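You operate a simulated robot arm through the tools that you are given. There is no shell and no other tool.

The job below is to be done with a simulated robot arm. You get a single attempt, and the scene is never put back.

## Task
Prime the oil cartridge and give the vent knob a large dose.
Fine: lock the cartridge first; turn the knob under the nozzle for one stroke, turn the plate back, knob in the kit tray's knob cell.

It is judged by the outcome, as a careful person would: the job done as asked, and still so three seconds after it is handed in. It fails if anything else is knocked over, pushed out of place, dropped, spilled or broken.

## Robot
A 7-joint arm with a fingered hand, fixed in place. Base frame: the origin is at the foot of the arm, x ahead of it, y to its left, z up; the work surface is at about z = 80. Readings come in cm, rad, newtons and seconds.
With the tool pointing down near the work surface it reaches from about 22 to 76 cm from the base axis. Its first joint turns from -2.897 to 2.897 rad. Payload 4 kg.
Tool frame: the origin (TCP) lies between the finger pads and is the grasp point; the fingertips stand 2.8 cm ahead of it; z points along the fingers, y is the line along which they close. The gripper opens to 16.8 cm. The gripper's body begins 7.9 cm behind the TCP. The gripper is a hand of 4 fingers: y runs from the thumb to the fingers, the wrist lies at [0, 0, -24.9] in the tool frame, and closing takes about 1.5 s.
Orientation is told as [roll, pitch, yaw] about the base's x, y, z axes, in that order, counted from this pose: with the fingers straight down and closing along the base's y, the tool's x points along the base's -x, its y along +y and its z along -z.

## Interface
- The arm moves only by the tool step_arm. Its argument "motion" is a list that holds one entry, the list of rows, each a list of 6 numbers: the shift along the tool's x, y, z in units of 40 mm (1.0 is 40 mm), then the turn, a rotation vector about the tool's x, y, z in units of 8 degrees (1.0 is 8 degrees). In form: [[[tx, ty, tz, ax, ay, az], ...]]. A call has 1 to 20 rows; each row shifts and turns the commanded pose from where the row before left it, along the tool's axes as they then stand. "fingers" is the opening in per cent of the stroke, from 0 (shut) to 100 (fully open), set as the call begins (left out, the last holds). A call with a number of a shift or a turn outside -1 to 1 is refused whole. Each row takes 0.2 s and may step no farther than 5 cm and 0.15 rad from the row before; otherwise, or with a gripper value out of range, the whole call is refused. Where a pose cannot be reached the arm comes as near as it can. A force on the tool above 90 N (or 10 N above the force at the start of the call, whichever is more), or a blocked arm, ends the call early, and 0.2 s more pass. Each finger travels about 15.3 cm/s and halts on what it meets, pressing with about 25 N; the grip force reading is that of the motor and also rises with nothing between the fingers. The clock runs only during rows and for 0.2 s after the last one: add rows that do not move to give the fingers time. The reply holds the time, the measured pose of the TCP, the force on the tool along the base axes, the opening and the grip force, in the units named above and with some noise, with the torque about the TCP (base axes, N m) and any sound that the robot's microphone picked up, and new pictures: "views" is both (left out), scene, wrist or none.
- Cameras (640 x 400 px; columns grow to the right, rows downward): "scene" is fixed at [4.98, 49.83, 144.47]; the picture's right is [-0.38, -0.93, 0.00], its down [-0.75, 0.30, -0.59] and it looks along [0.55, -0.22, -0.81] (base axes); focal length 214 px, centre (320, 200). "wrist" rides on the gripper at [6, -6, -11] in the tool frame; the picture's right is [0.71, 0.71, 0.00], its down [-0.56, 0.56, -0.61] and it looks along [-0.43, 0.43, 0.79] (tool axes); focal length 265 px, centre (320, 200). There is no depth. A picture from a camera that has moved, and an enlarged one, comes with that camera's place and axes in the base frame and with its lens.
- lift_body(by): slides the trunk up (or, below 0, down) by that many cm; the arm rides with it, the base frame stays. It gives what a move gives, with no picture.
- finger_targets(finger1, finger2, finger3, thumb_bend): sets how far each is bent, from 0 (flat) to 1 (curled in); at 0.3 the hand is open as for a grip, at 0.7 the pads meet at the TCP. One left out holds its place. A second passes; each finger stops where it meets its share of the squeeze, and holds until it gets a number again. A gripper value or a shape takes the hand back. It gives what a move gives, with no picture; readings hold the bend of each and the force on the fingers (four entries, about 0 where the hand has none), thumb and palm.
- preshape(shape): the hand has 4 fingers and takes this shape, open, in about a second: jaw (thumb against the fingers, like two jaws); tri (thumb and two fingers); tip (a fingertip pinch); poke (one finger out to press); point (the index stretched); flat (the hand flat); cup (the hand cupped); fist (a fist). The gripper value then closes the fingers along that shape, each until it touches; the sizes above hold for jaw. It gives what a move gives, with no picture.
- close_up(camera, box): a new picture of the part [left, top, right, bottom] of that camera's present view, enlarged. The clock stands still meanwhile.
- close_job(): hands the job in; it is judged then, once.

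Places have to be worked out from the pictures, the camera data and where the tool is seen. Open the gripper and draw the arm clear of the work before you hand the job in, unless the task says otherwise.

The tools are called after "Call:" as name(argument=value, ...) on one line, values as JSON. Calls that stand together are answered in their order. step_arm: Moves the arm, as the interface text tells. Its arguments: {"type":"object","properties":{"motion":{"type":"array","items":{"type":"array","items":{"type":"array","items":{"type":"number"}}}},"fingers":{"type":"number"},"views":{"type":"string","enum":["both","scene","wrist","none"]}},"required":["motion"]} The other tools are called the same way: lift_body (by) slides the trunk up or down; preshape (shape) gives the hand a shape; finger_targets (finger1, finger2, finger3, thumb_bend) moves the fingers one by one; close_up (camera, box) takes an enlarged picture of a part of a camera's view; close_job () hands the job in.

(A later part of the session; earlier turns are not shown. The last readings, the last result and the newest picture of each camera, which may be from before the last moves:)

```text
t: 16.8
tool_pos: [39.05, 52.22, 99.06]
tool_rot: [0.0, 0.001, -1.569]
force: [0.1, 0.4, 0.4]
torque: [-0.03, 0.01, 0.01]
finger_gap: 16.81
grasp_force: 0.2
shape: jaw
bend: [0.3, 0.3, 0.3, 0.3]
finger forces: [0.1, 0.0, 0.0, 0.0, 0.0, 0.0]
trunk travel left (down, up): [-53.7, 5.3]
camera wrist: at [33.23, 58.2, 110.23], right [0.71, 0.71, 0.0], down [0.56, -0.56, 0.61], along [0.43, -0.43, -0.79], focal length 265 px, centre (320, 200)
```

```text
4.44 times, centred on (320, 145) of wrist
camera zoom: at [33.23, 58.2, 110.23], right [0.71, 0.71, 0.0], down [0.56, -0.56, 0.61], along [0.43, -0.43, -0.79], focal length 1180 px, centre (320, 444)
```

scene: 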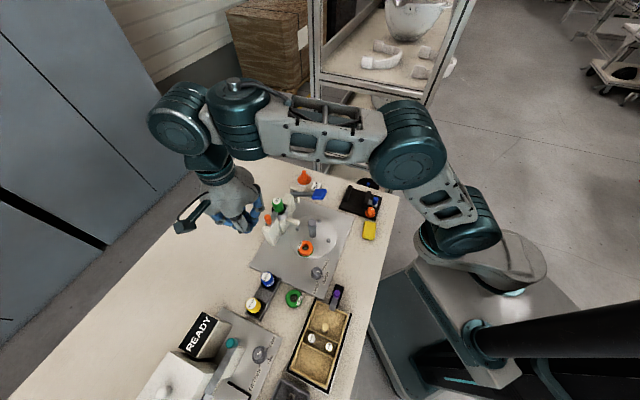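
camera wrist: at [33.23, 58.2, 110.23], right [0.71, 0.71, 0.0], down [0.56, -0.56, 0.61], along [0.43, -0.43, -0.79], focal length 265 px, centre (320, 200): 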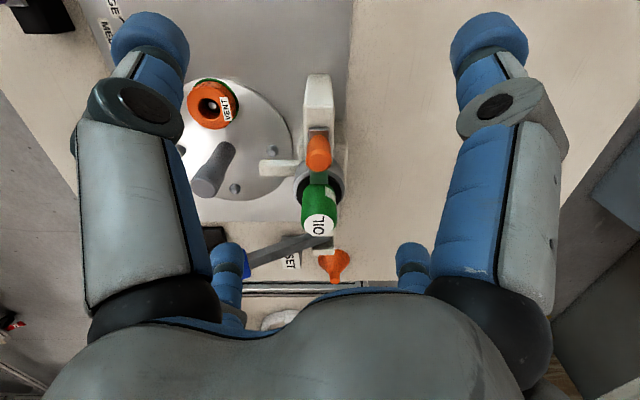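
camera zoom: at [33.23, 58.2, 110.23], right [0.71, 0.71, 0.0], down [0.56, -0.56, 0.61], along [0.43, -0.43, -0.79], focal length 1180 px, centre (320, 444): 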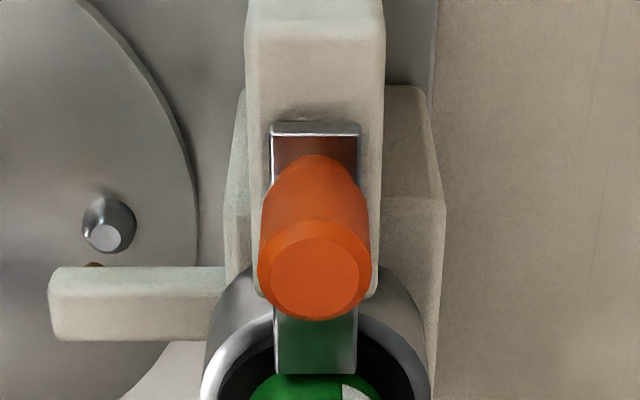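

The bar end now lies over the black flange right against the green cartridge: locked. Next the dose dial at about (23.6, 43.2): I move above it, narrow the fingers, and yaw to -30° so that a -60° turn brings MEDIUM to LARGE.

Call:
step_arm(motion=[[[-0.45, -0.77, -0.05, 0, 0, 0], [-0.45, -0.77, -0.05, 0, 0, 0], [-0.45, -0.77, -0.05, 0, 0, 0], [-0.45, -0.77, 0, 0, 0, 0], [-0.45, -0.77, 0, 0, 0, 0], [0, 0, 0, 0, 0, -0.9375], [0, 0, 0, 0, 0, -0.9375], [0, 0, 0, 0, 0, -0.9375], [0, 0, 0, 0, 0, -0.9375], [0, 0, 0, 0, 0, -0.9375], [0, 0, 0, 0, 0, -0.9375], [0, 0, 0, 0, 0, -0.9375], [0, 0, 0, 0, 0, -0.9375]]], fingers=40, views="both")

Call:
close_up(camera="wrist", box=[240, 100, 400, 240])

```text
t: 19.6
tool_pos: [23.67, 43.15, 99.74]
tool_rot: [0.0, -0.001, -0.521]
force: [0.5, 0.4, 0.3]
torque: [0.01, 0.0, -0.01]
finger_gap: 6.76
grasp_force: 0.1
shape: jaw
bend: [0.79, 0.79, 0.79, 0.39]
finger forces: [0.1, 0.1, 0.1, 0.0, 0.0, 0.0]
trunk travel left (down, up): [-53.7, 5.3]
camera wrist: at [15.58, 40.86, 110.86], right [-0.26, 0.97, 0.0], down [0.76, 0.21, 0.61], along [0.59, 0.16, -0.79], focal length 265 px, centre (320, 200)
```

scene: 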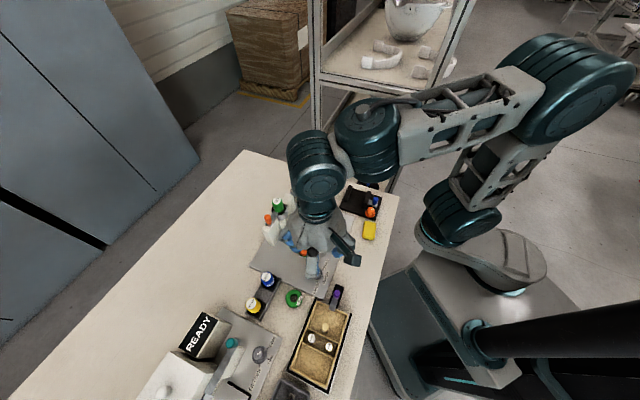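
wrist: 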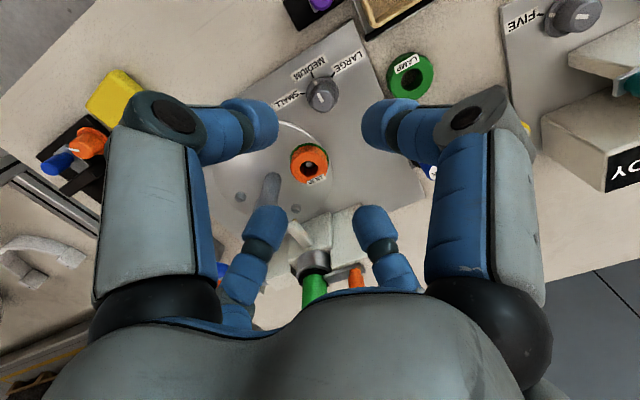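

```text
2.86 times, centred on (320, 170) of wrist
camera zoom: at [15.58, 40.86, 110.86], right [-0.26, 0.97, 0.0], down [0.76, 0.21, 0.61], along [0.59, 0.16, -0.79], focal length 758 px, centre (320, 286)
```

zoom: 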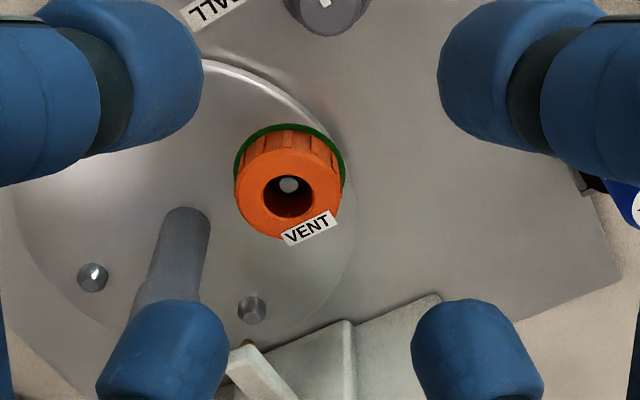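

The hand is above the dial with a 6.8 cm opening. I zoom on the dial to locate it precisely and read its pointer.

Call:
close_up(camera="wrist", box=[270, 40, 370, 120])

Call:
close_up(camera="scene", box=[280, 200, 380, 300])

```text
5.00 times, centred on (320, 80) of wrist
camera zoom: at [15.58, 40.86, 110.86], right [-0.26, 0.97, 0.0], down [0.76, 0.21, 0.61], along [0.59, 0.16, -0.79], focal length 1327 px, centre (320, 800)
```

zoom: 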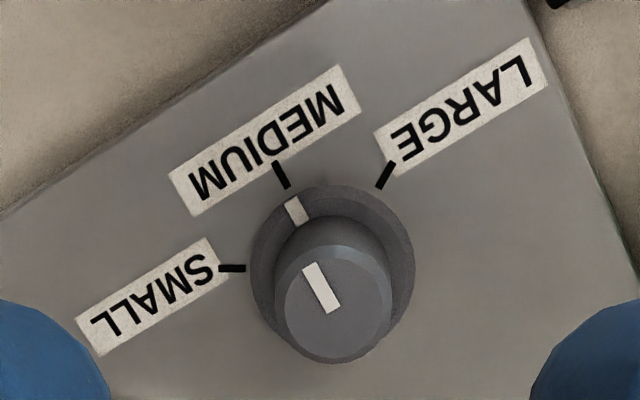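

```text
4.00 times, centred on (330, 250) of scene
camera zoom: at [4.98, 49.83, 144.47], right [-0.38, -0.93, 0.0], down [-0.75, 0.3, -0.59], along [0.55, -0.22, -0.81], focal length 858 px, centre (280, 0)
```

zoom: 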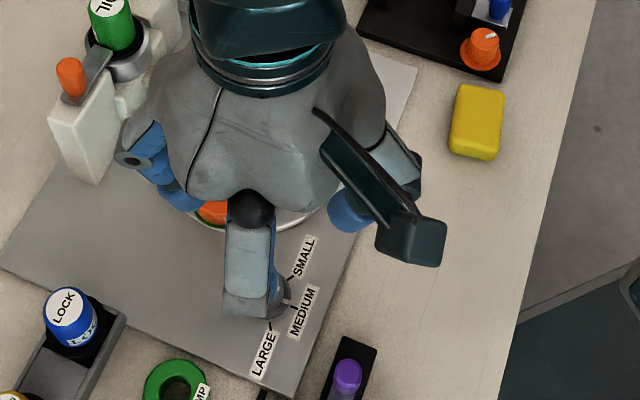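

Dial axis ≈ (23.6, 43.35), top ≈ 84, pointer on MEDIUM. I centre and lower to just above it first.

Call:
step_arm(motion=[[[0.04, 0.035, 0.92, 0, 0, 0], [0, 0, 0.92, 0, 0, 0], [0, 0, 0.92, 0, 0, 0], [0, 0, 0.4, 0, 0, 0]]], views="both")

Call:
close_up(camera="wrist", box=[220, 80, 420, 240])

Call:
close_up(camera="scene", box=[280, 220, 380, 320])

```text
t: 20.6
tool_pos: [23.58, 43.21, 87.13]
tool_rot: [-0.002, 0.0, -0.523]
force: [-0.2, 0.0, 0.4]
torque: [0.0, -0.01, 0.0]
finger_gap: 6.73
grasp_force: 0.1
shape: jaw
bend: [0.79, 0.79, 0.79, 0.39]
finger forces: [0.0, 0.0, 0.1, 0.0, 0.0, 0.1]
trunk travel left (down, up): [-53.7, 5.3]
camera wrist: at [15.49, 41.06, 98.2], right [-0.26, 0.97, 0.0], down [0.76, 0.2, 0.61], along [0.59, 0.16, -0.79], focal length 265 px, centre (320, 200)
```

scene: 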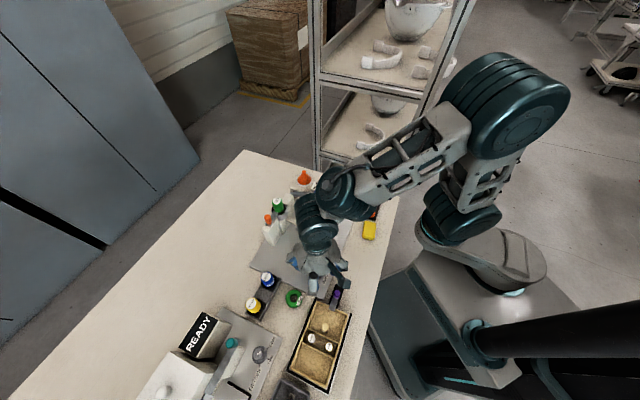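
wrist: 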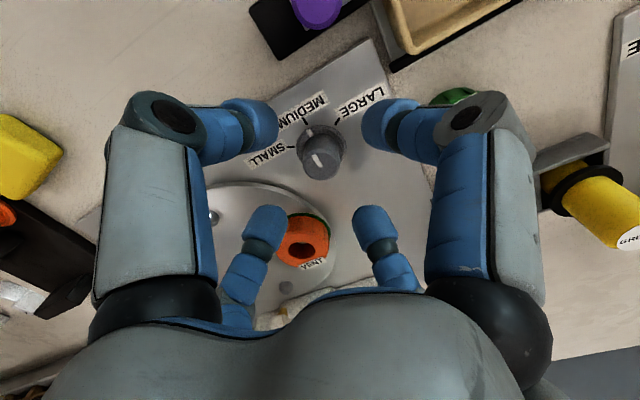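

```text
2.50 times, centred on (320, 160) of wrist
camera zoom: at [15.49, 41.06, 98.2], right [-0.26, 0.97, 0.0], down [0.76, 0.2, 0.61], along [0.59, 0.16, -0.79], focal length 664 px, centre (320, 300)
```

zoom: 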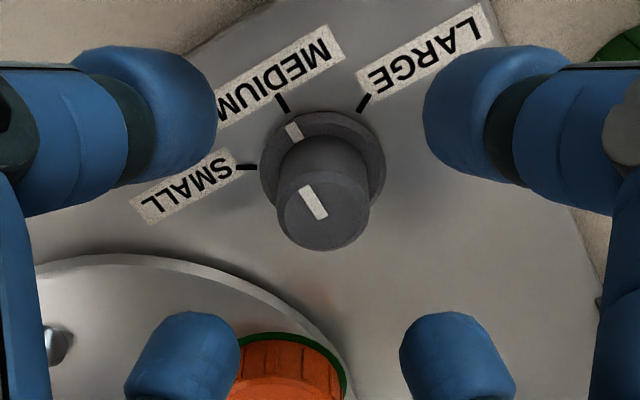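

```text
4.00 times, centred on (330, 270) of scene
camera zoom: at [4.98, 49.83, 144.47], right [-0.38, -0.93, 0.0], down [-0.75, 0.3, -0.59], along [0.55, -0.22, -0.81], focal length 858 px, centre (280, -80)
```

zoom: 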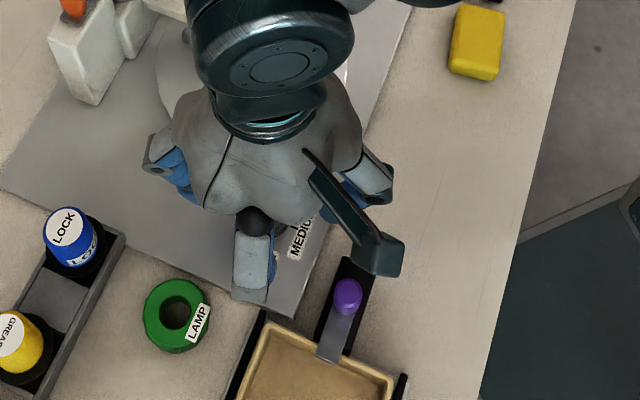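

Dial is centred among the fingers. I narrow to ~4 cm to stay clear of the disk edge, then lower the last 2.2 cm.

Call:
step_arm(motion=[[[0, 0, 0, 0, 0, 0], [0, 0, 0, 0, 0, 0], [0, 0, 0, 0, 0, 0], [0, 0, 0.2, 0, 0, 0], [0, 0, 0.2, 0, 0, 0], [0, 0, 0.15, 0, 0, 0]]], fingers=25, views="wrist")

Call:
close_up(camera="wrist", box=[220, 100, 420, 260])

```text
t: 22.0
tool_pos: [23.82, 43.31, 84.85]
tool_rot: [-0.002, -0.001, -0.524]
force: [-0.3, 0.7, 0.3]
torque: [-0.01, 0.0, 0.02]
finger_gap: 4.25
grasp_force: 0.2
shape: jaw
bend: [0.78, 0.78, 0.78, 0.49]
finger forces: [0.0, 0.0, 0.0, 0.0, 0.1, 0.0]
trunk travel left (down, up): [-53.7, 5.3]
camera wrist: at [15.48, 41.07, 95.98], right [-0.26, 0.97, 0.0], down [0.76, 0.2, 0.61], along [0.59, 0.16, -0.79], focal length 265 px, centre (320, 200)
```

wrist: 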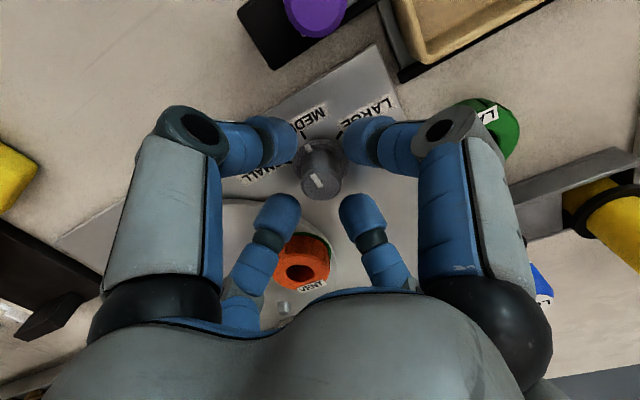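

```text
2.50 times, centred on (320, 180) of wrist
camera zoom: at [15.48, 41.07, 95.98], right [-0.26, 0.97, 0.0], down [0.76, 0.2, 0.61], along [0.59, 0.16, -0.79], focal length 664 px, centre (320, 250)
```

zoom: 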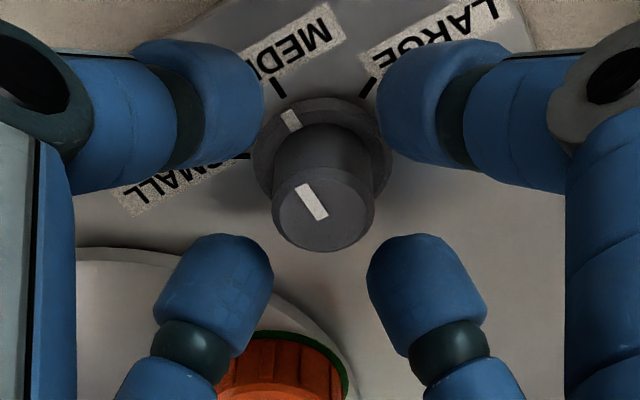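

Well placed around the dial. I close the fingers onto it.

Call:
step_arm(motion=[[[0, 0, 0, 0, 0, 0], [0, 0, 0, 0, 0, 0], [0, 0, 0, 0, 0, 0], [0, 0, 0, 0, 0, 0], [0, 0, 0, 0, 0, 0]]], fingers=0, views="wrist")

Call:
close_up(camera="wrist", box=[220, 100, 420, 260])

```text
t: 23.2
tool_pos: [23.63, 43.14, 84.86]
tool_rot: [-0.001, 0.0, -0.524]
force: [-0.3, -0.1, -5.5]
torque: [-0.01, -0.02, 0.01]
finger_gap: 1.72
grasp_force: 25.1
shape: jaw
bend: [0.74, 0.75, 0.74, 0.62]
finger forces: [22.1, 22.3, 22.5, 0.0, 21.8, 0.0]
trunk travel left (down, up): [-53.7, 5.3]
camera wrist: at [15.5, 41.08, 95.95], right [-0.26, 0.97, 0.0], down [0.76, 0.2, 0.61], along [0.59, 0.16, -0.79], focal length 265 px, centre (320, 200)
```

wrist: 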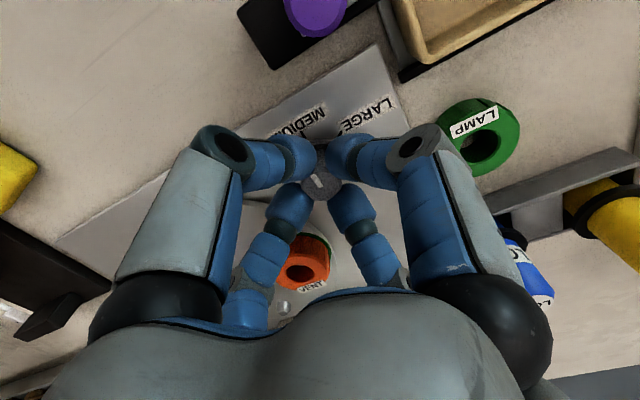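

```text
2.50 times, centred on (320, 180) of wrist
camera zoom: at [15.5, 41.08, 95.95], right [-0.26, 0.97, 0.0], down [0.76, 0.2, 0.61], along [0.59, 0.16, -0.79], focal length 664 px, centre (320, 250)
```

zoom: 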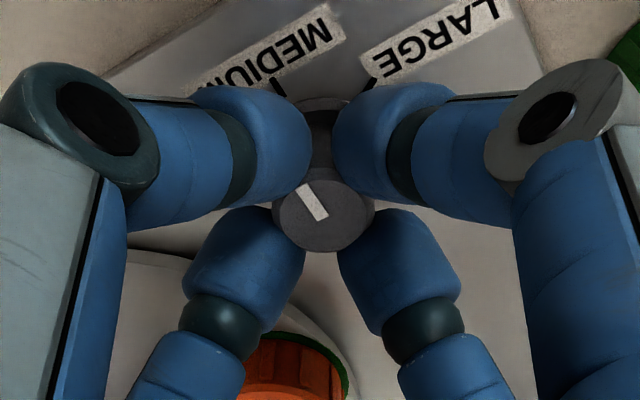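

All four digits hold the dial at ~22 N. I turn it -60° (clockwise from above) from MEDIUM toward LARGE.

Call:
step_arm(motion=[[[0, 0, 0, 0, 0, 0.9375], [0, 0, 0, 0, 0, 0.9375], [0, 0, 0, 0, 0, 0.9375], [0, 0, 0, 0, 0, 0.9375], [0, 0, 0, 0, 0, 0.9375], [0, 0, 0, 0, 0, 0.9375], [0, 0, 0, 0, 0, 0.9375], [0, 0, 0, 0, 0, 0.9375]]], views="both")

Call:
close_up(camera="wrist", box=[220, 100, 420, 260])

```text
t: 25.0
tool_pos: [23.63, 43.29, 84.92]
tool_rot: [0.001, 0.0, -1.571]
force: [-2.7, 7.5, -12.3]
torque: [0.17, 0.08, 0.04]
finger_gap: 1.69
grasp_force: 24.9
shape: jaw
bend: [0.74, 0.75, 0.74, 0.62]
finger forces: [23.8, 21.5, 21.5, 0.0, 22.1, 0.0]
trunk travel left (down, up): [-53.7, 5.3]
camera wrist: at [17.69, 49.49, 95.97], right [0.71, 0.71, 0.0], down [0.56, -0.56, 0.61], along [0.43, -0.44, -0.79], focal length 265 px, centre (320, 200)
```

scene: 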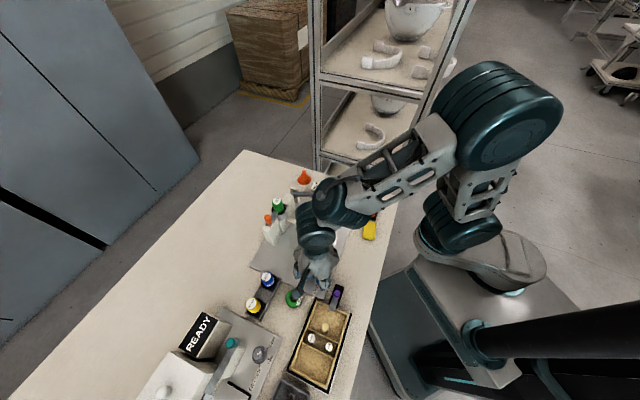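
wrist: 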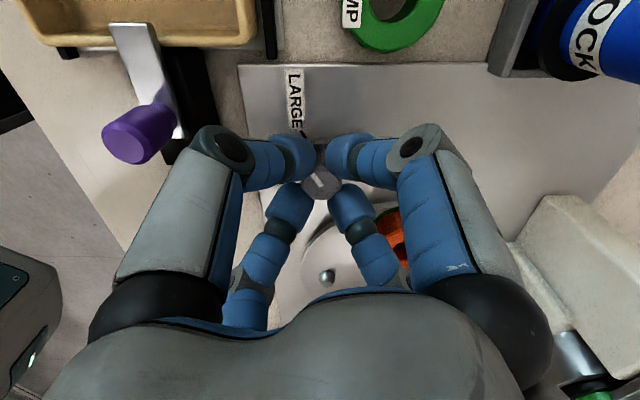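

```text
2.50 times, centred on (320, 180) of wrist
camera zoom: at [17.69, 49.49, 95.97], right [0.71, 0.71, 0.0], down [0.56, -0.56, 0.61], along [0.43, -0.44, -0.79], focal length 664 px, centre (320, 250)
```

zoom: 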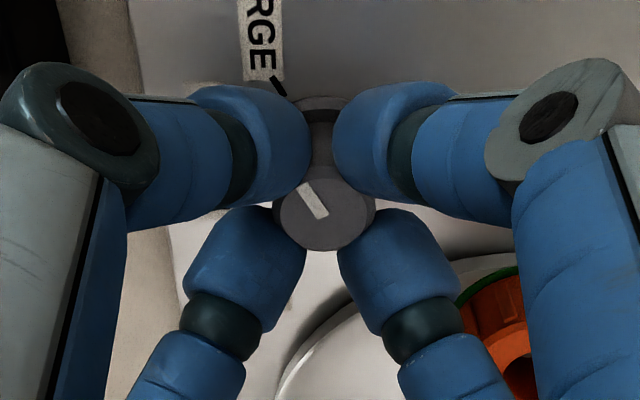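

The mark turned with the hand and now points at the LARGE tick. I release with a small opening and lift straight up.

Call:
step_arm(motion=[[[0, 0, 0, 0, 0, 0], [0, 0, 0, 0, 0, 0], [0, 0, 0, 0, 0, 0], [0, 0, -0.5, 0, 0, 0], [0, 0, -0.9, 0, 0, 0], [0, 0, -0.9, 0, 0, 0], [0, 0, -0.9, 0, 0, 0]]], fingers=25, views="wrist")

Call:
close_up(camera="wrist", box=[240, 60, 400, 200])

```text
t: 26.6
tool_pos: [23.69, 43.2, 97.76]
tool_rot: [0.001, 0.001, -1.572]
force: [0.0, -0.1, 0.0]
torque: [-0.01, 0.03, 0.01]
finger_gap: 4.18
grasp_force: 0.0
shape: jaw
bend: [0.78, 0.78, 0.78, 0.49]
finger forces: [0.0, 0.1, 0.1, 0.1, 0.0, 0.1]
trunk travel left (down, up): [-53.7, 5.3]
camera wrist: at [17.67, 49.35, 108.83], right [0.71, 0.71, 0.0], down [0.56, -0.56, 0.61], along [0.43, -0.43, -0.79], focal length 265 px, centre (320, 200)
```

wrist: 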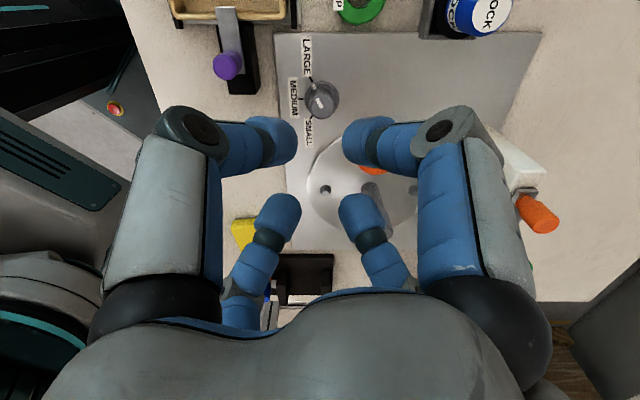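

```text
2.86 times, centred on (320, 130) of wrist
camera zoom: at [17.67, 49.35, 108.83], right [0.71, 0.71, 0.0], down [0.56, -0.56, 0.61], along [0.43, -0.43, -0.79], focal length 758 px, centre (320, 400)
```

zoom: 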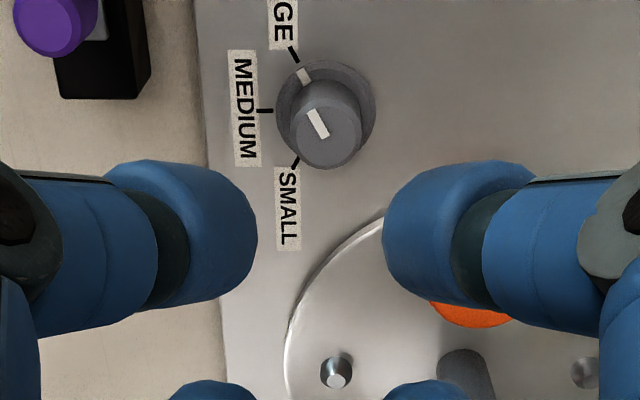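

Dial reads LARGE. Next I close the fingers and move above the blue paddle (≈42.9, 34.6, 91.8) for the priming stroke, with the empty pin (not the knob) under the nozzle.

Call:
step_arm(motion=[[[-0.358, 0.8, -0.1, 0, 0, 0], [-0.358, 0.8, -0.1, 0, 0, 0], [-0.358, 0.8, -0.1, 0, 0, 0], [-0.358, 0.8, -0.1, 0, 0, 0], [-0.358, 0.8, -0.1, 0, 0, 0], [-0.358, 0.8, -0.1, 0, 0, 0], [0, 0, 0, 0, 0, 0], [0, 0, 0, 0, 0, 0]]], fingers=0, views="both")

Call:
close_up(camera="scene", box=[260, 140, 380, 240])

Call:
close_up(camera="wrist", box=[230, 120, 410, 260])

```text
t: 28.4
tool_pos: [42.89, 34.64, 100.09]
tool_rot: [0.0, 0.001, -1.569]
force: [-0.2, -0.7, -0.2]
torque: [0.04, 0.0, 0.01]
finger_gap: 0.01
grasp_force: 24.8
shape: jaw
bend: [0.7, 0.7, 0.7, 0.7]
finger forces: [0.0, 0.0, 0.1, 0.0, 0.1, 0.1]
trunk travel left (down, up): [-53.7, 5.3]
camera wrist: at [36.95, 40.69, 111.22], right [0.71, 0.71, 0.0], down [0.56, -0.56, 0.61], along [0.43, -0.43, -0.79], focal length 265 px, centre (320, 200)
```

scene: 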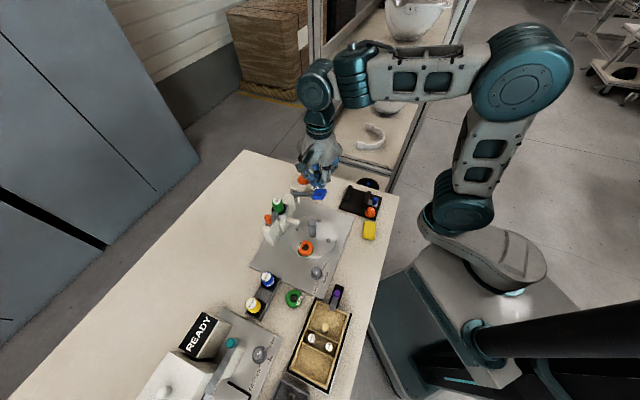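
wrist: 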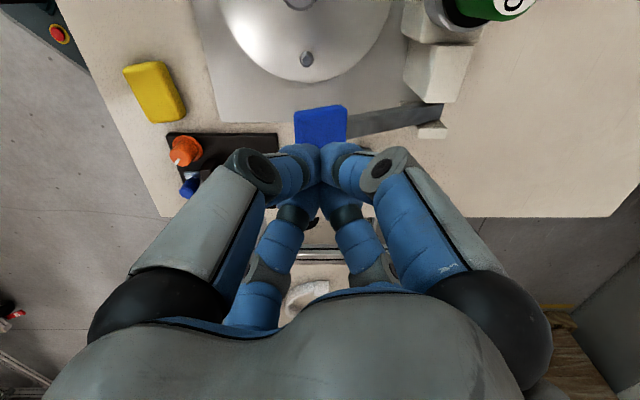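

```text
4.00 times, centred on (320, 190) of scene
camera zoom: at [4.98, 49.83, 144.47], right [-0.38, -0.93, 0.0], down [-0.75, 0.3, -0.59], along [0.55, -0.22, -0.81], focal length 858 px, centre (320, 240)
```

zoom: 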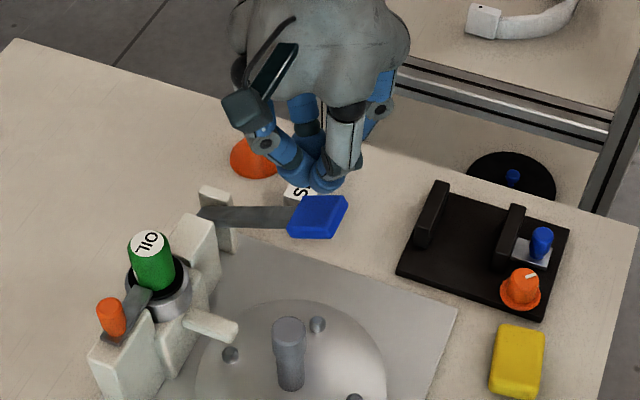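

```text
2.86 times, centred on (320, 190) of wrist
camera zoom: at [36.95, 40.69, 111.22], right [0.71, 0.71, 0.0], down [0.56, -0.56, 0.61], along [0.43, -0.43, -0.79], focal length 758 px, centre (320, 229)
```

zoom: 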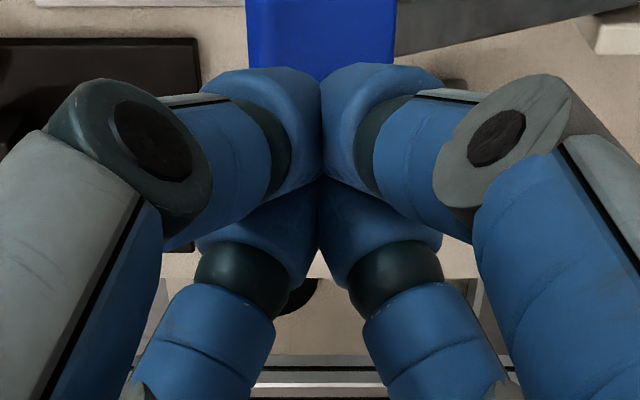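

The fingertips are right above the paddle. I descend to near contact, then press in small steps.

Call:
step_arm(motion=[[[0, 0, 0.6, 0, 0, 0], [0, 0, 0.5, 0, 0, 0], [0, 0, 0.1, 0, 0, 0], [0, 0, 0.1, 0, 0, 0]]], views="scene")

Call:
close_up(camera="scene", box=[260, 140, 380, 240])

```text
t: 29.4
tool_pos: [42.96, 34.56, 94.89]
tool_rot: [0.0, -0.001, -1.572]
force: [0.0, 0.3, 2.5]
torque: [0.01, 0.0, 0.0]
finger_gap: 0.0
grasp_force: 25.3
shape: jaw
bend: [0.7, 0.7, 0.7, 0.7]
finger forces: [0.0, 0.0, 0.0, 0.0, 0.0, 0.0]
trunk travel left (down, up): [-53.7, 5.3]
```

scene: 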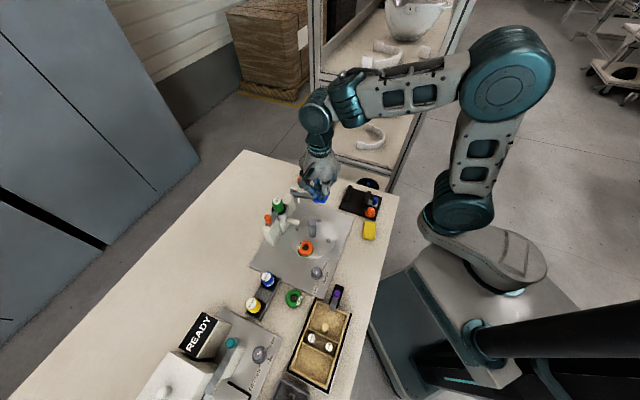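

```text
4.00 times, centred on (320, 190) of scene
camera zoom: at [4.98, 49.83, 144.47], right [-0.38, -0.93, 0.0], down [-0.75, 0.3, -0.59], along [0.55, -0.22, -0.81], focal length 858 px, centre (320, 240)
```

zoom: 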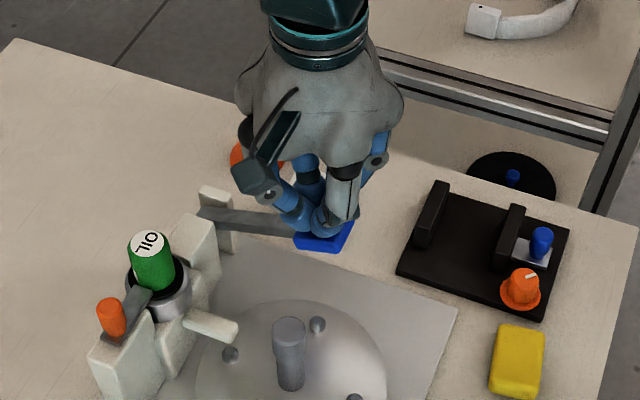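

Contact made (2.5 N). I press on in 5 mm steps, drifting slightly outward along the paddle's arc.

Call:
step_arm(motion=[[[-0.03, -0.03, 0.125, 0, 0, 0], [-0.03, -0.03, 0.125, 0, 0, 0], [-0.03, -0.03, 0.125, 0, 0, 0], [-0.025, -0.025, 0.125, 0, 0, 0]]], views="scene")

Call:
close_up(camera="scene", box=[260, 160, 360, 240])

```text
t: 30.4
tool_pos: [42.44, 34.04, 93.05]
tool_rot: [-0.001, 0.001, -1.57]
force: [1.3, 0.6, 2.7]
torque: [0.0, -0.02, -0.03]
finger_gap: 0.0
grasp_force: 25.5
shape: jaw
bend: [0.7, 0.7, 0.7, 0.7]
finger forces: [0.0, 0.0, 0.0, 0.1, 0.1, 0.0]
trunk travel left (down, up): [-53.7, 5.3]
```

scene: 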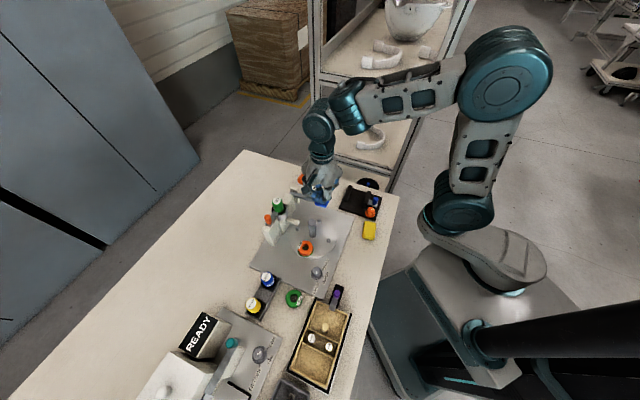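

```text
5.00 times, centred on (310, 200) of scene
camera zoom: at [4.98, 49.83, 144.47], right [-0.38, -0.93, 0.0], down [-0.75, 0.3, -0.59], along [0.55, -0.22, -0.81], focal length 1072 px, centre (370, 200)
```

zoom: 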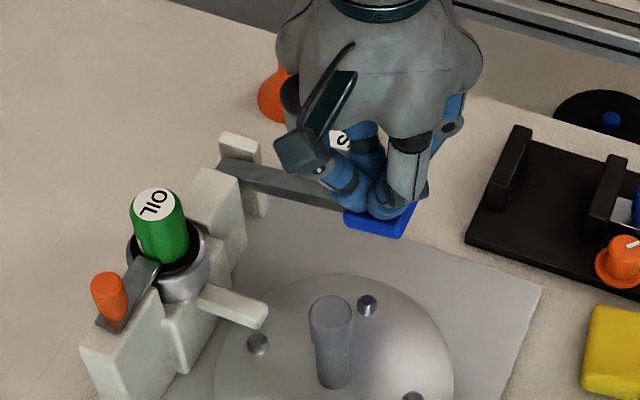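

The lever is going down with a light ~3 N spring. I continue pressing with the same small steps.

Call:
step_arm(motion=[[[-0.02, -0.02, 0.125, 0, 0, 0], [-0.02, -0.02, 0.125, 0, 0, 0], [-0.015, -0.015, 0.125, 0, 0, 0], [-0.015, -0.015, 0.125, 0, 0, 0]]], views="scene")

Call:
close_up(camera="scene", box=[260, 160, 360, 240])

```text
t: 31.4
tool_pos: [42.13, 33.93, 91.03]
tool_rot: [0.001, 0.001, -1.57]
force: [0.3, 0.6, 12.7]
torque: [0.03, 0.01, 0.02]
finger_gap: 0.01
grasp_force: 25.1
shape: jaw
bend: [0.7, 0.7, 0.7, 0.7]
finger forces: [0.0, 0.1, 0.0, 0.0, 0.1, 0.1]
trunk travel left (down, up): [-53.7, 5.3]
```

scene: 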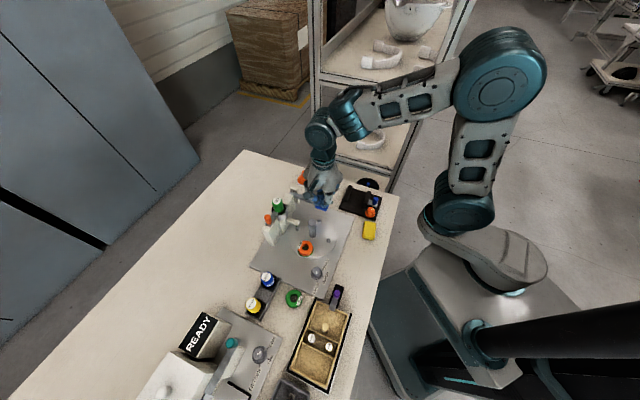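

```text
5.00 times, centred on (310, 200) of scene
camera zoom: at [4.98, 49.83, 144.47], right [-0.38, -0.93, 0.0], down [-0.75, 0.3, -0.59], along [0.55, -0.22, -0.81], focal length 1072 px, centre (370, 200)
```

zoom: 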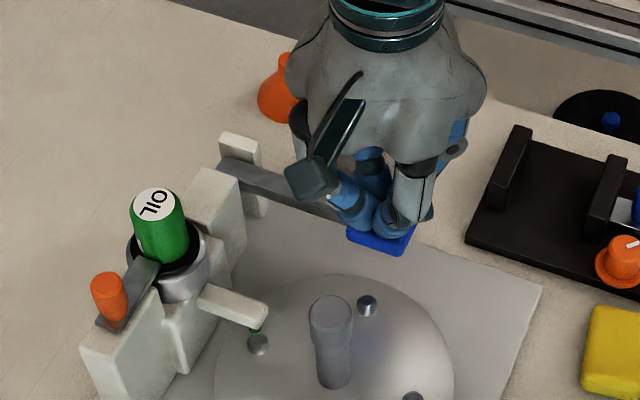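

Force rises to 12.7 N and something green shows at the nozzle tip. I look closely at it.

Call:
close_up(camera="scene", box=[270, 200, 330, 240])

```text
10.00 times, centred on (300, 220) of scene
camera zoom: at [4.98, 49.83, 144.47], right [-0.38, -0.93, 0.0], down [-0.75, 0.3, -0.59], along [0.55, -0.22, -0.81], focal length 2145 px, centre (520, 0)
```

zoom: 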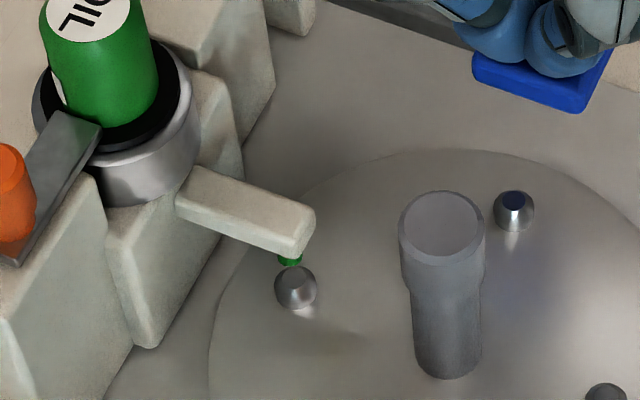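

A green bead of oil appeared at the nozzle. I press a little further to confirm the lever is at its end stop.

Call:
step_arm(motion=[[[0, 0, 0.05, 0, 0, 0], [0, 0, 0.05, 0, 0, 0]]], views="none")

Call:
close_up(camera="scene", box=[270, 180, 350, 240])

```text
t: 32.0
tool_pos: [42.04, 33.8, 90.92]
tool_rot: [0.006, 0.006, -1.571]
force: [0.8, 0.0, 50.7]
torque: [-0.08, 0.02, 0.03]
finger_gap: 0.02
grasp_force: 25.0
shape: jaw
bend: [0.7, 0.7, 0.7, 0.7]
finger forces: [0.0, 0.0, 0.1, 0.1, 0.0, 0.0]
trunk travel left (down, up): [-53.7, 5.3]
```

```text
6.67 times, centred on (310, 210) of scene
camera zoom: at [4.98, 49.83, 144.47], right [-0.38, -0.93, 0.0], down [-0.75, 0.3, -0.59], along [0.55, -0.22, -0.81], focal length 1430 px, centre (387, 133)
```

zoom: 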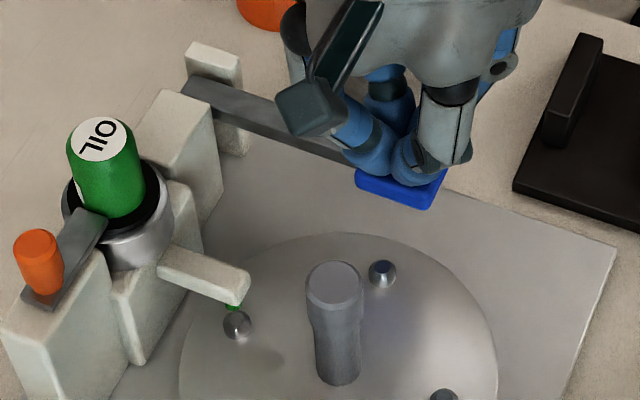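

Hard end stop at TCP z ≈ 90.9, so the priming stroke is complete. I raise the hand so the lever springs back.

Call:
step_arm(motion=[[[0, 0, -0.2, 0, 0, 0], [0.03, 0.03, -0.3, 0, 0, 0], [0.05, 0.05, -0.5, 0, 0, 0], [0, 0, -0.8, 0, 0, 0], [0, 0, -0.8, 0, 0, 0], [0, 0, 0, 0, 0, 0], [0, 0, 0, 0, 0, 0]]], views="both")

Call:
close_up(camera="scene", box=[260, 180, 350, 250])

```text
t: 33.6
tool_pos: [42.38, 34.23, 101.05]
tool_rot: [0.0, 0.0, -1.57]
force: [1.2, -0.5, 0.0]
torque: [-0.01, -0.01, -0.03]
finger_gap: 0.02
grasp_force: 25.3
shape: jaw
bend: [0.7, 0.7, 0.7, 0.7]
finger forces: [0.1, 0.0, 0.2, 0.1, 0.0, 0.0]
trunk travel left (down, up): [-53.7, 5.3]
camera wrist: at [36.42, 40.3, 112.09], right [0.71, 0.71, 0.0], down [0.56, -0.56, 0.61], along [0.43, -0.43, -0.79], focal length 265 px, centre (320, 200)
```

scene: 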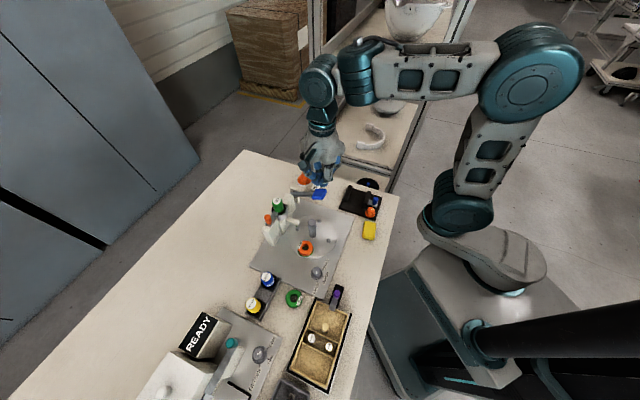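
wrist: 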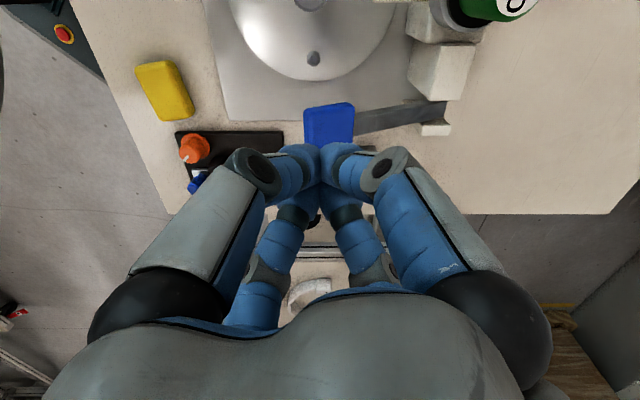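

```text
5.71 times, centred on (305, 215) of scene
camera zoom: at [4.98, 49.83, 144.47], right [-0.38, -0.93, 0.0], down [-0.75, 0.3, -0.59], along [0.55, -0.22, -0.81], focal length 1226 px, centre (406, 114)
```

zoom: 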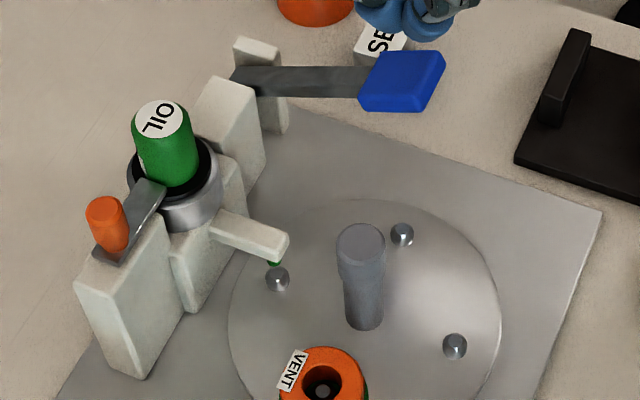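

The lever sprang back and the bead stays at the nozzle: the cartridge is primed, with no oil on the plate. Next I go above the central post (≈35.35, 39.85, top ≈ 89.7), yaw back to 0 and part-open the fingers.

Call:
step_arm(motion=[[[0.468, -0.586, 0, 0, 0, 0], [0.468, -0.586, 0, 0, 0, 0], [0.468, -0.586, 0, 0, 0, 0], [0, 0, 0, 0, 0, -0.9375], [0, 0, 0, 0, 0, -0.9375], [0, 0, 0, 0, 0, -0.9375], [0, 0, 0, 0, 0, -0.9375], [0, 0, 0, 0, 0, -0.9375], [0, 0, 0, 0, 0, -0.9375], [0, 0, 0, 0, 0, -0.9375], [0, 0, 0, 0, 0, -0.9375], [0, 0, 0, 0, 0, -0.9375], [0, 0, 0, 0, 0, -0.9375], [0, 0, 0, 0, 0, -0.9375], [0, 0, 0, 0, 0, -0.9375]]], fingers=32, views="both")

Call:
close_up(camera="wrist", box=[220, 80, 420, 240])

```text
t: 36.8
tool_pos: [35.42, 39.89, 100.93]
tool_rot: [0.0, 0.0, 0.003]
force: [-0.1, -0.7, -0.8]
torque: [0.0, -0.01, 0.01]
finger_gap: 5.34
grasp_force: 0.1
shape: jaw
bend: [0.79, 0.79, 0.79, 0.44]
finger forces: [0.0, 0.0, 0.0, 0.0, 0.1, 0.0]
trunk travel left (down, up): [-53.7, 5.3]
camera wrist: at [29.5, 33.87, 112.01], right [-0.71, 0.71, 0.0], down [0.56, 0.56, 0.61], along [0.43, 0.44, -0.79], focal length 265 px, centre (320, 200)
```

scene: 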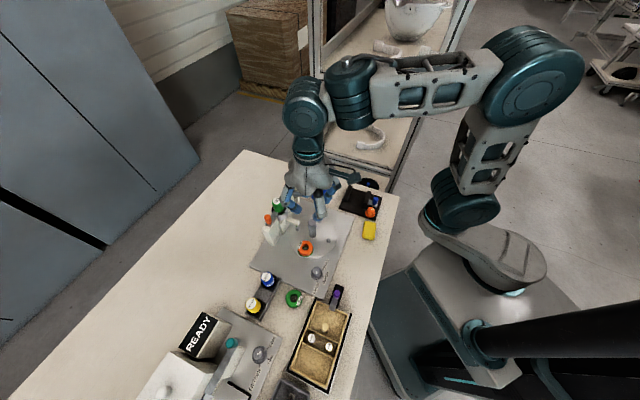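
wrist: 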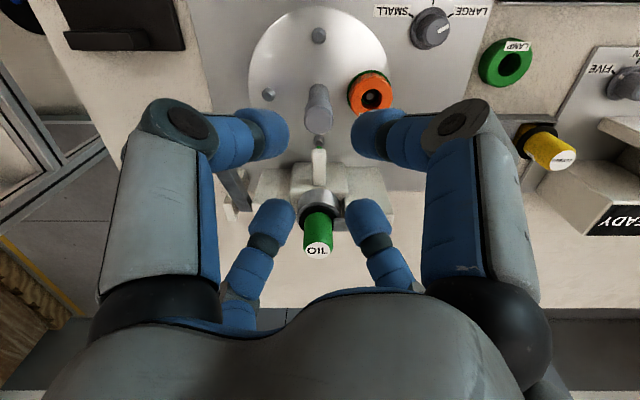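

```text
2.50 times, centred on (320, 160) of wrist
camera zoom: at [29.5, 33.87, 112.01], right [-0.71, 0.71, 0.0], down [0.56, 0.56, 0.61], along [0.43, 0.44, -0.79], focal length 664 px, centre (320, 300)
```

zoom: 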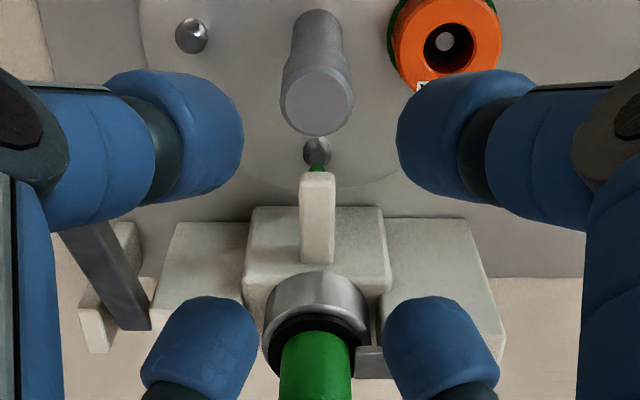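

Post is centred (≈35.5, 39.8) with 1.4 cm margin per side. I lower to TCP z ≈ 88.7 (tips ≈ 85.9, above the knob and beside the nozzle arm).

Call:
step_arm(motion=[[[-0.02, -0.01, 0.8, 0, 0, 0], [0, 0, 0.8, 0, 0, 0], [0, 0, 0.8, 0, 0, 0], [0, 0, 0.65, 0, 0, 0]]], views="both")

Call:
close_up(camera="wrist", box=[220, 100, 420, 260])

Call:
close_up(camera="scene", box=[260, 180, 360, 260])

```text
t: 37.8
tool_pos: [35.59, 39.84, 88.61]
tool_rot: [-0.001, 0.001, 0.0]
force: [-0.4, 0.0, -1.2]
torque: [0.0, 0.0, 0.01]
finger_gap: 5.34
grasp_force: 0.0
shape: jaw
bend: [0.79, 0.79, 0.79, 0.44]
finger forces: [0.1, 0.0, 0.0, 0.0, 0.0, 0.1]
trunk travel left (down, up): [-53.7, 5.3]
camera wrist: at [29.58, 33.86, 99.77], right [-0.71, 0.71, 0.0], down [0.56, 0.56, 0.61], along [0.43, 0.43, -0.79], focal length 265 px, centre (320, 200)
```

scene: 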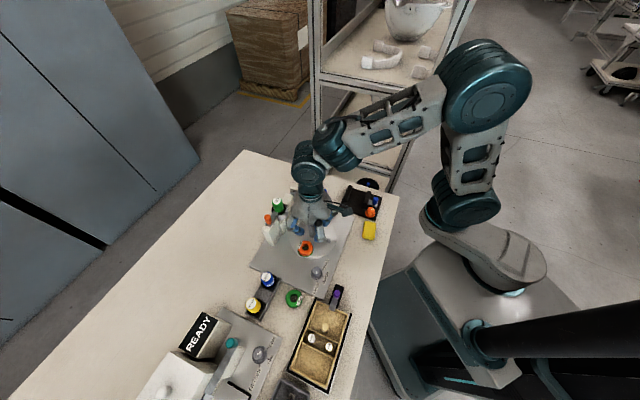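
wrist: 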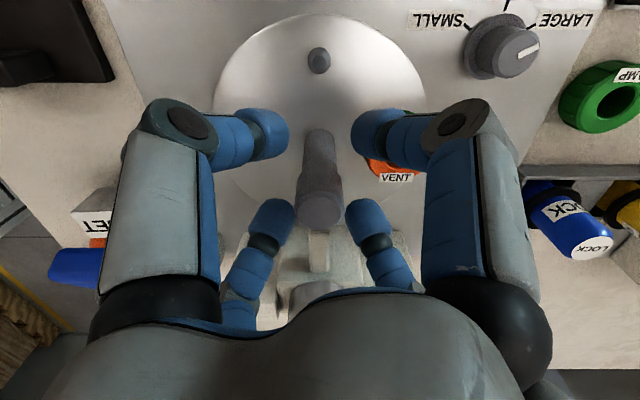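

```text
2.50 times, centred on (320, 180) of wrist
camera zoom: at [29.58, 33.86, 99.77], right [-0.71, 0.71, 0.0], down [0.56, 0.56, 0.61], along [0.43, 0.43, -0.79], focal length 664 px, centre (320, 250)
```

zoom: 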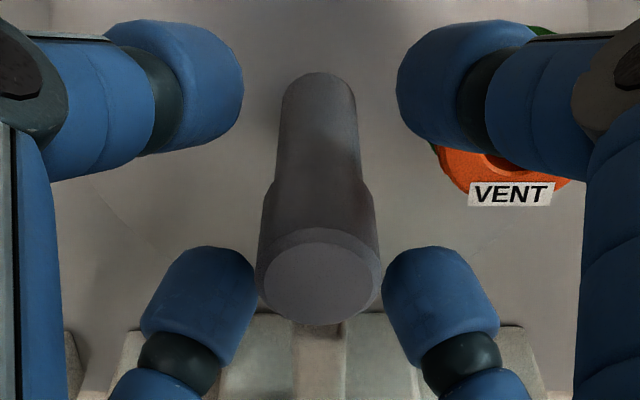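

```text
5.00 times, centred on (310, 220) of scene
camera zoom: at [4.98, 49.83, 144.47], right [-0.38, -0.93, 0.0], down [-0.75, 0.3, -0.59], along [0.55, -0.22, -0.81], focal length 1072 px, centre (370, 100)
```

zoom: 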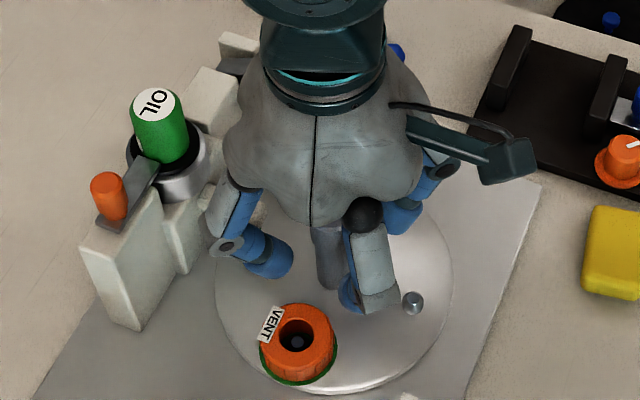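

Centred on the post. I close the fingers on it.

Call:
step_arm(motion=[[[0, 0, 0, 0, 0, 0], [0, 0, 0, 0, 0, 0], [0, 0, 0, 0, 0, 0], [0, 0, 0, 0, 0, 0], [0, 0, 0, 0, 0, 0]]], fingers=0, views="wrist")

```text
t: 39.0
tool_pos: [35.51, 39.91, 88.59]
tool_rot: [-0.001, 0.0, 0.0]
force: [0.5, -1.0, -7.3]
torque: [-0.01, 0.01, 0.01]
finger_gap: 1.65
grasp_force: 25.2
shape: jaw
bend: [0.74, 0.75, 0.75, 0.62]
finger forces: [21.6, 22.0, 22.3, 0.0, 22.2, 0.0]
trunk travel left (down, up): [-53.7, 5.3]
camera wrist: at [29.58, 33.86, 99.76], right [-0.71, 0.71, 0.0], down [0.56, 0.56, 0.61], along [0.43, 0.43, -0.79], focal length 265 px, centre (320, 200)
```

wrist: 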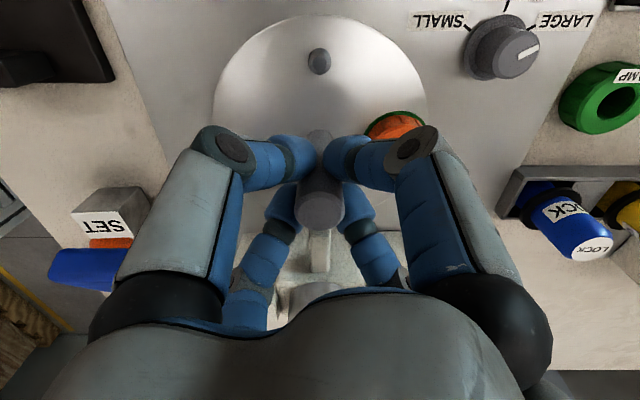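

Firm grip (22 N each). I turn clockwise a first 15° to check that the plate follows.

Call:
step_arm(motion=[[[0, 0, 0, 0, 0, 0.9375], [0, 0, 0, 0, 0, 0.9375]]], views="both")

Call:
close_up(camera="scene", box=[260, 180, 360, 260])

```text
t: 39.6
tool_pos: [35.42, 39.86, 88.64]
tool_rot: [-0.001, 0.001, -0.261]
force: [-2.2, 1.3, -8.5]
torque: [0.01, 0.02, 0.04]
finger_gap: 1.65
grasp_force: 24.7
shape: jaw
bend: [0.74, 0.75, 0.75, 0.62]
finger forces: [22.0, 22.4, 22.1, 0.0, 21.7, 0.0]
trunk travel left (down, up): [-53.7, 5.3]
camera wrist: at [28.2, 35.66, 99.77], right [-0.5, 0.87, 0.0], down [0.68, 0.39, 0.61], along [0.53, 0.31, -0.79], focal length 265 px, centre (320, 200)
```

scene: 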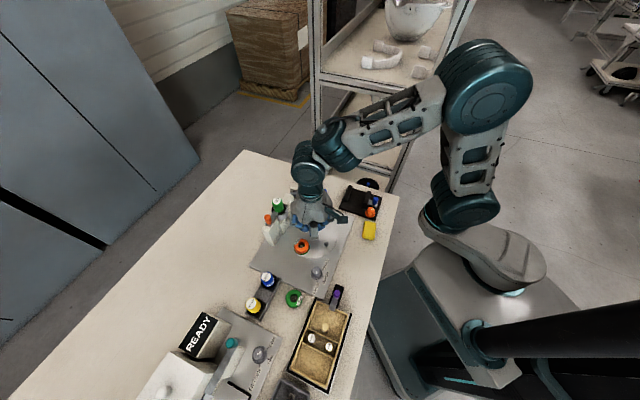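
wrist: 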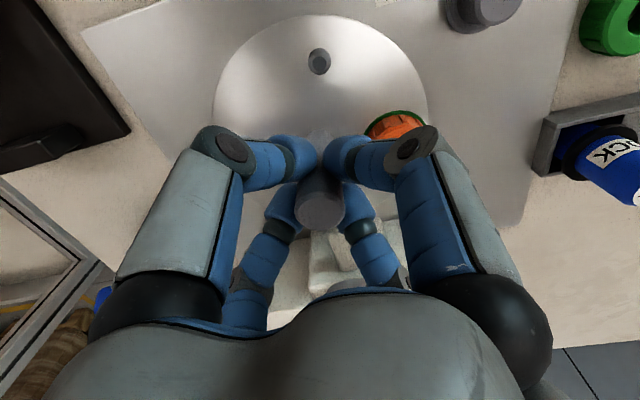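

```text
5.00 times, centred on (310, 220) of scene
camera zoom: at [4.98, 49.83, 144.47], right [-0.38, -0.93, 0.0], down [-0.75, 0.3, -0.59], along [0.55, -0.22, -0.81], focal length 1072 px, centre (370, 100)
```

zoom: 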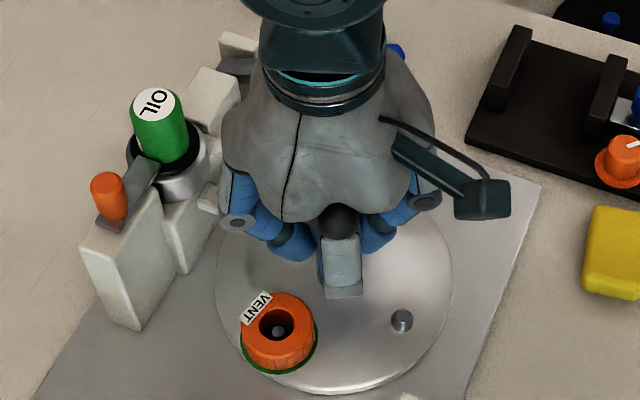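

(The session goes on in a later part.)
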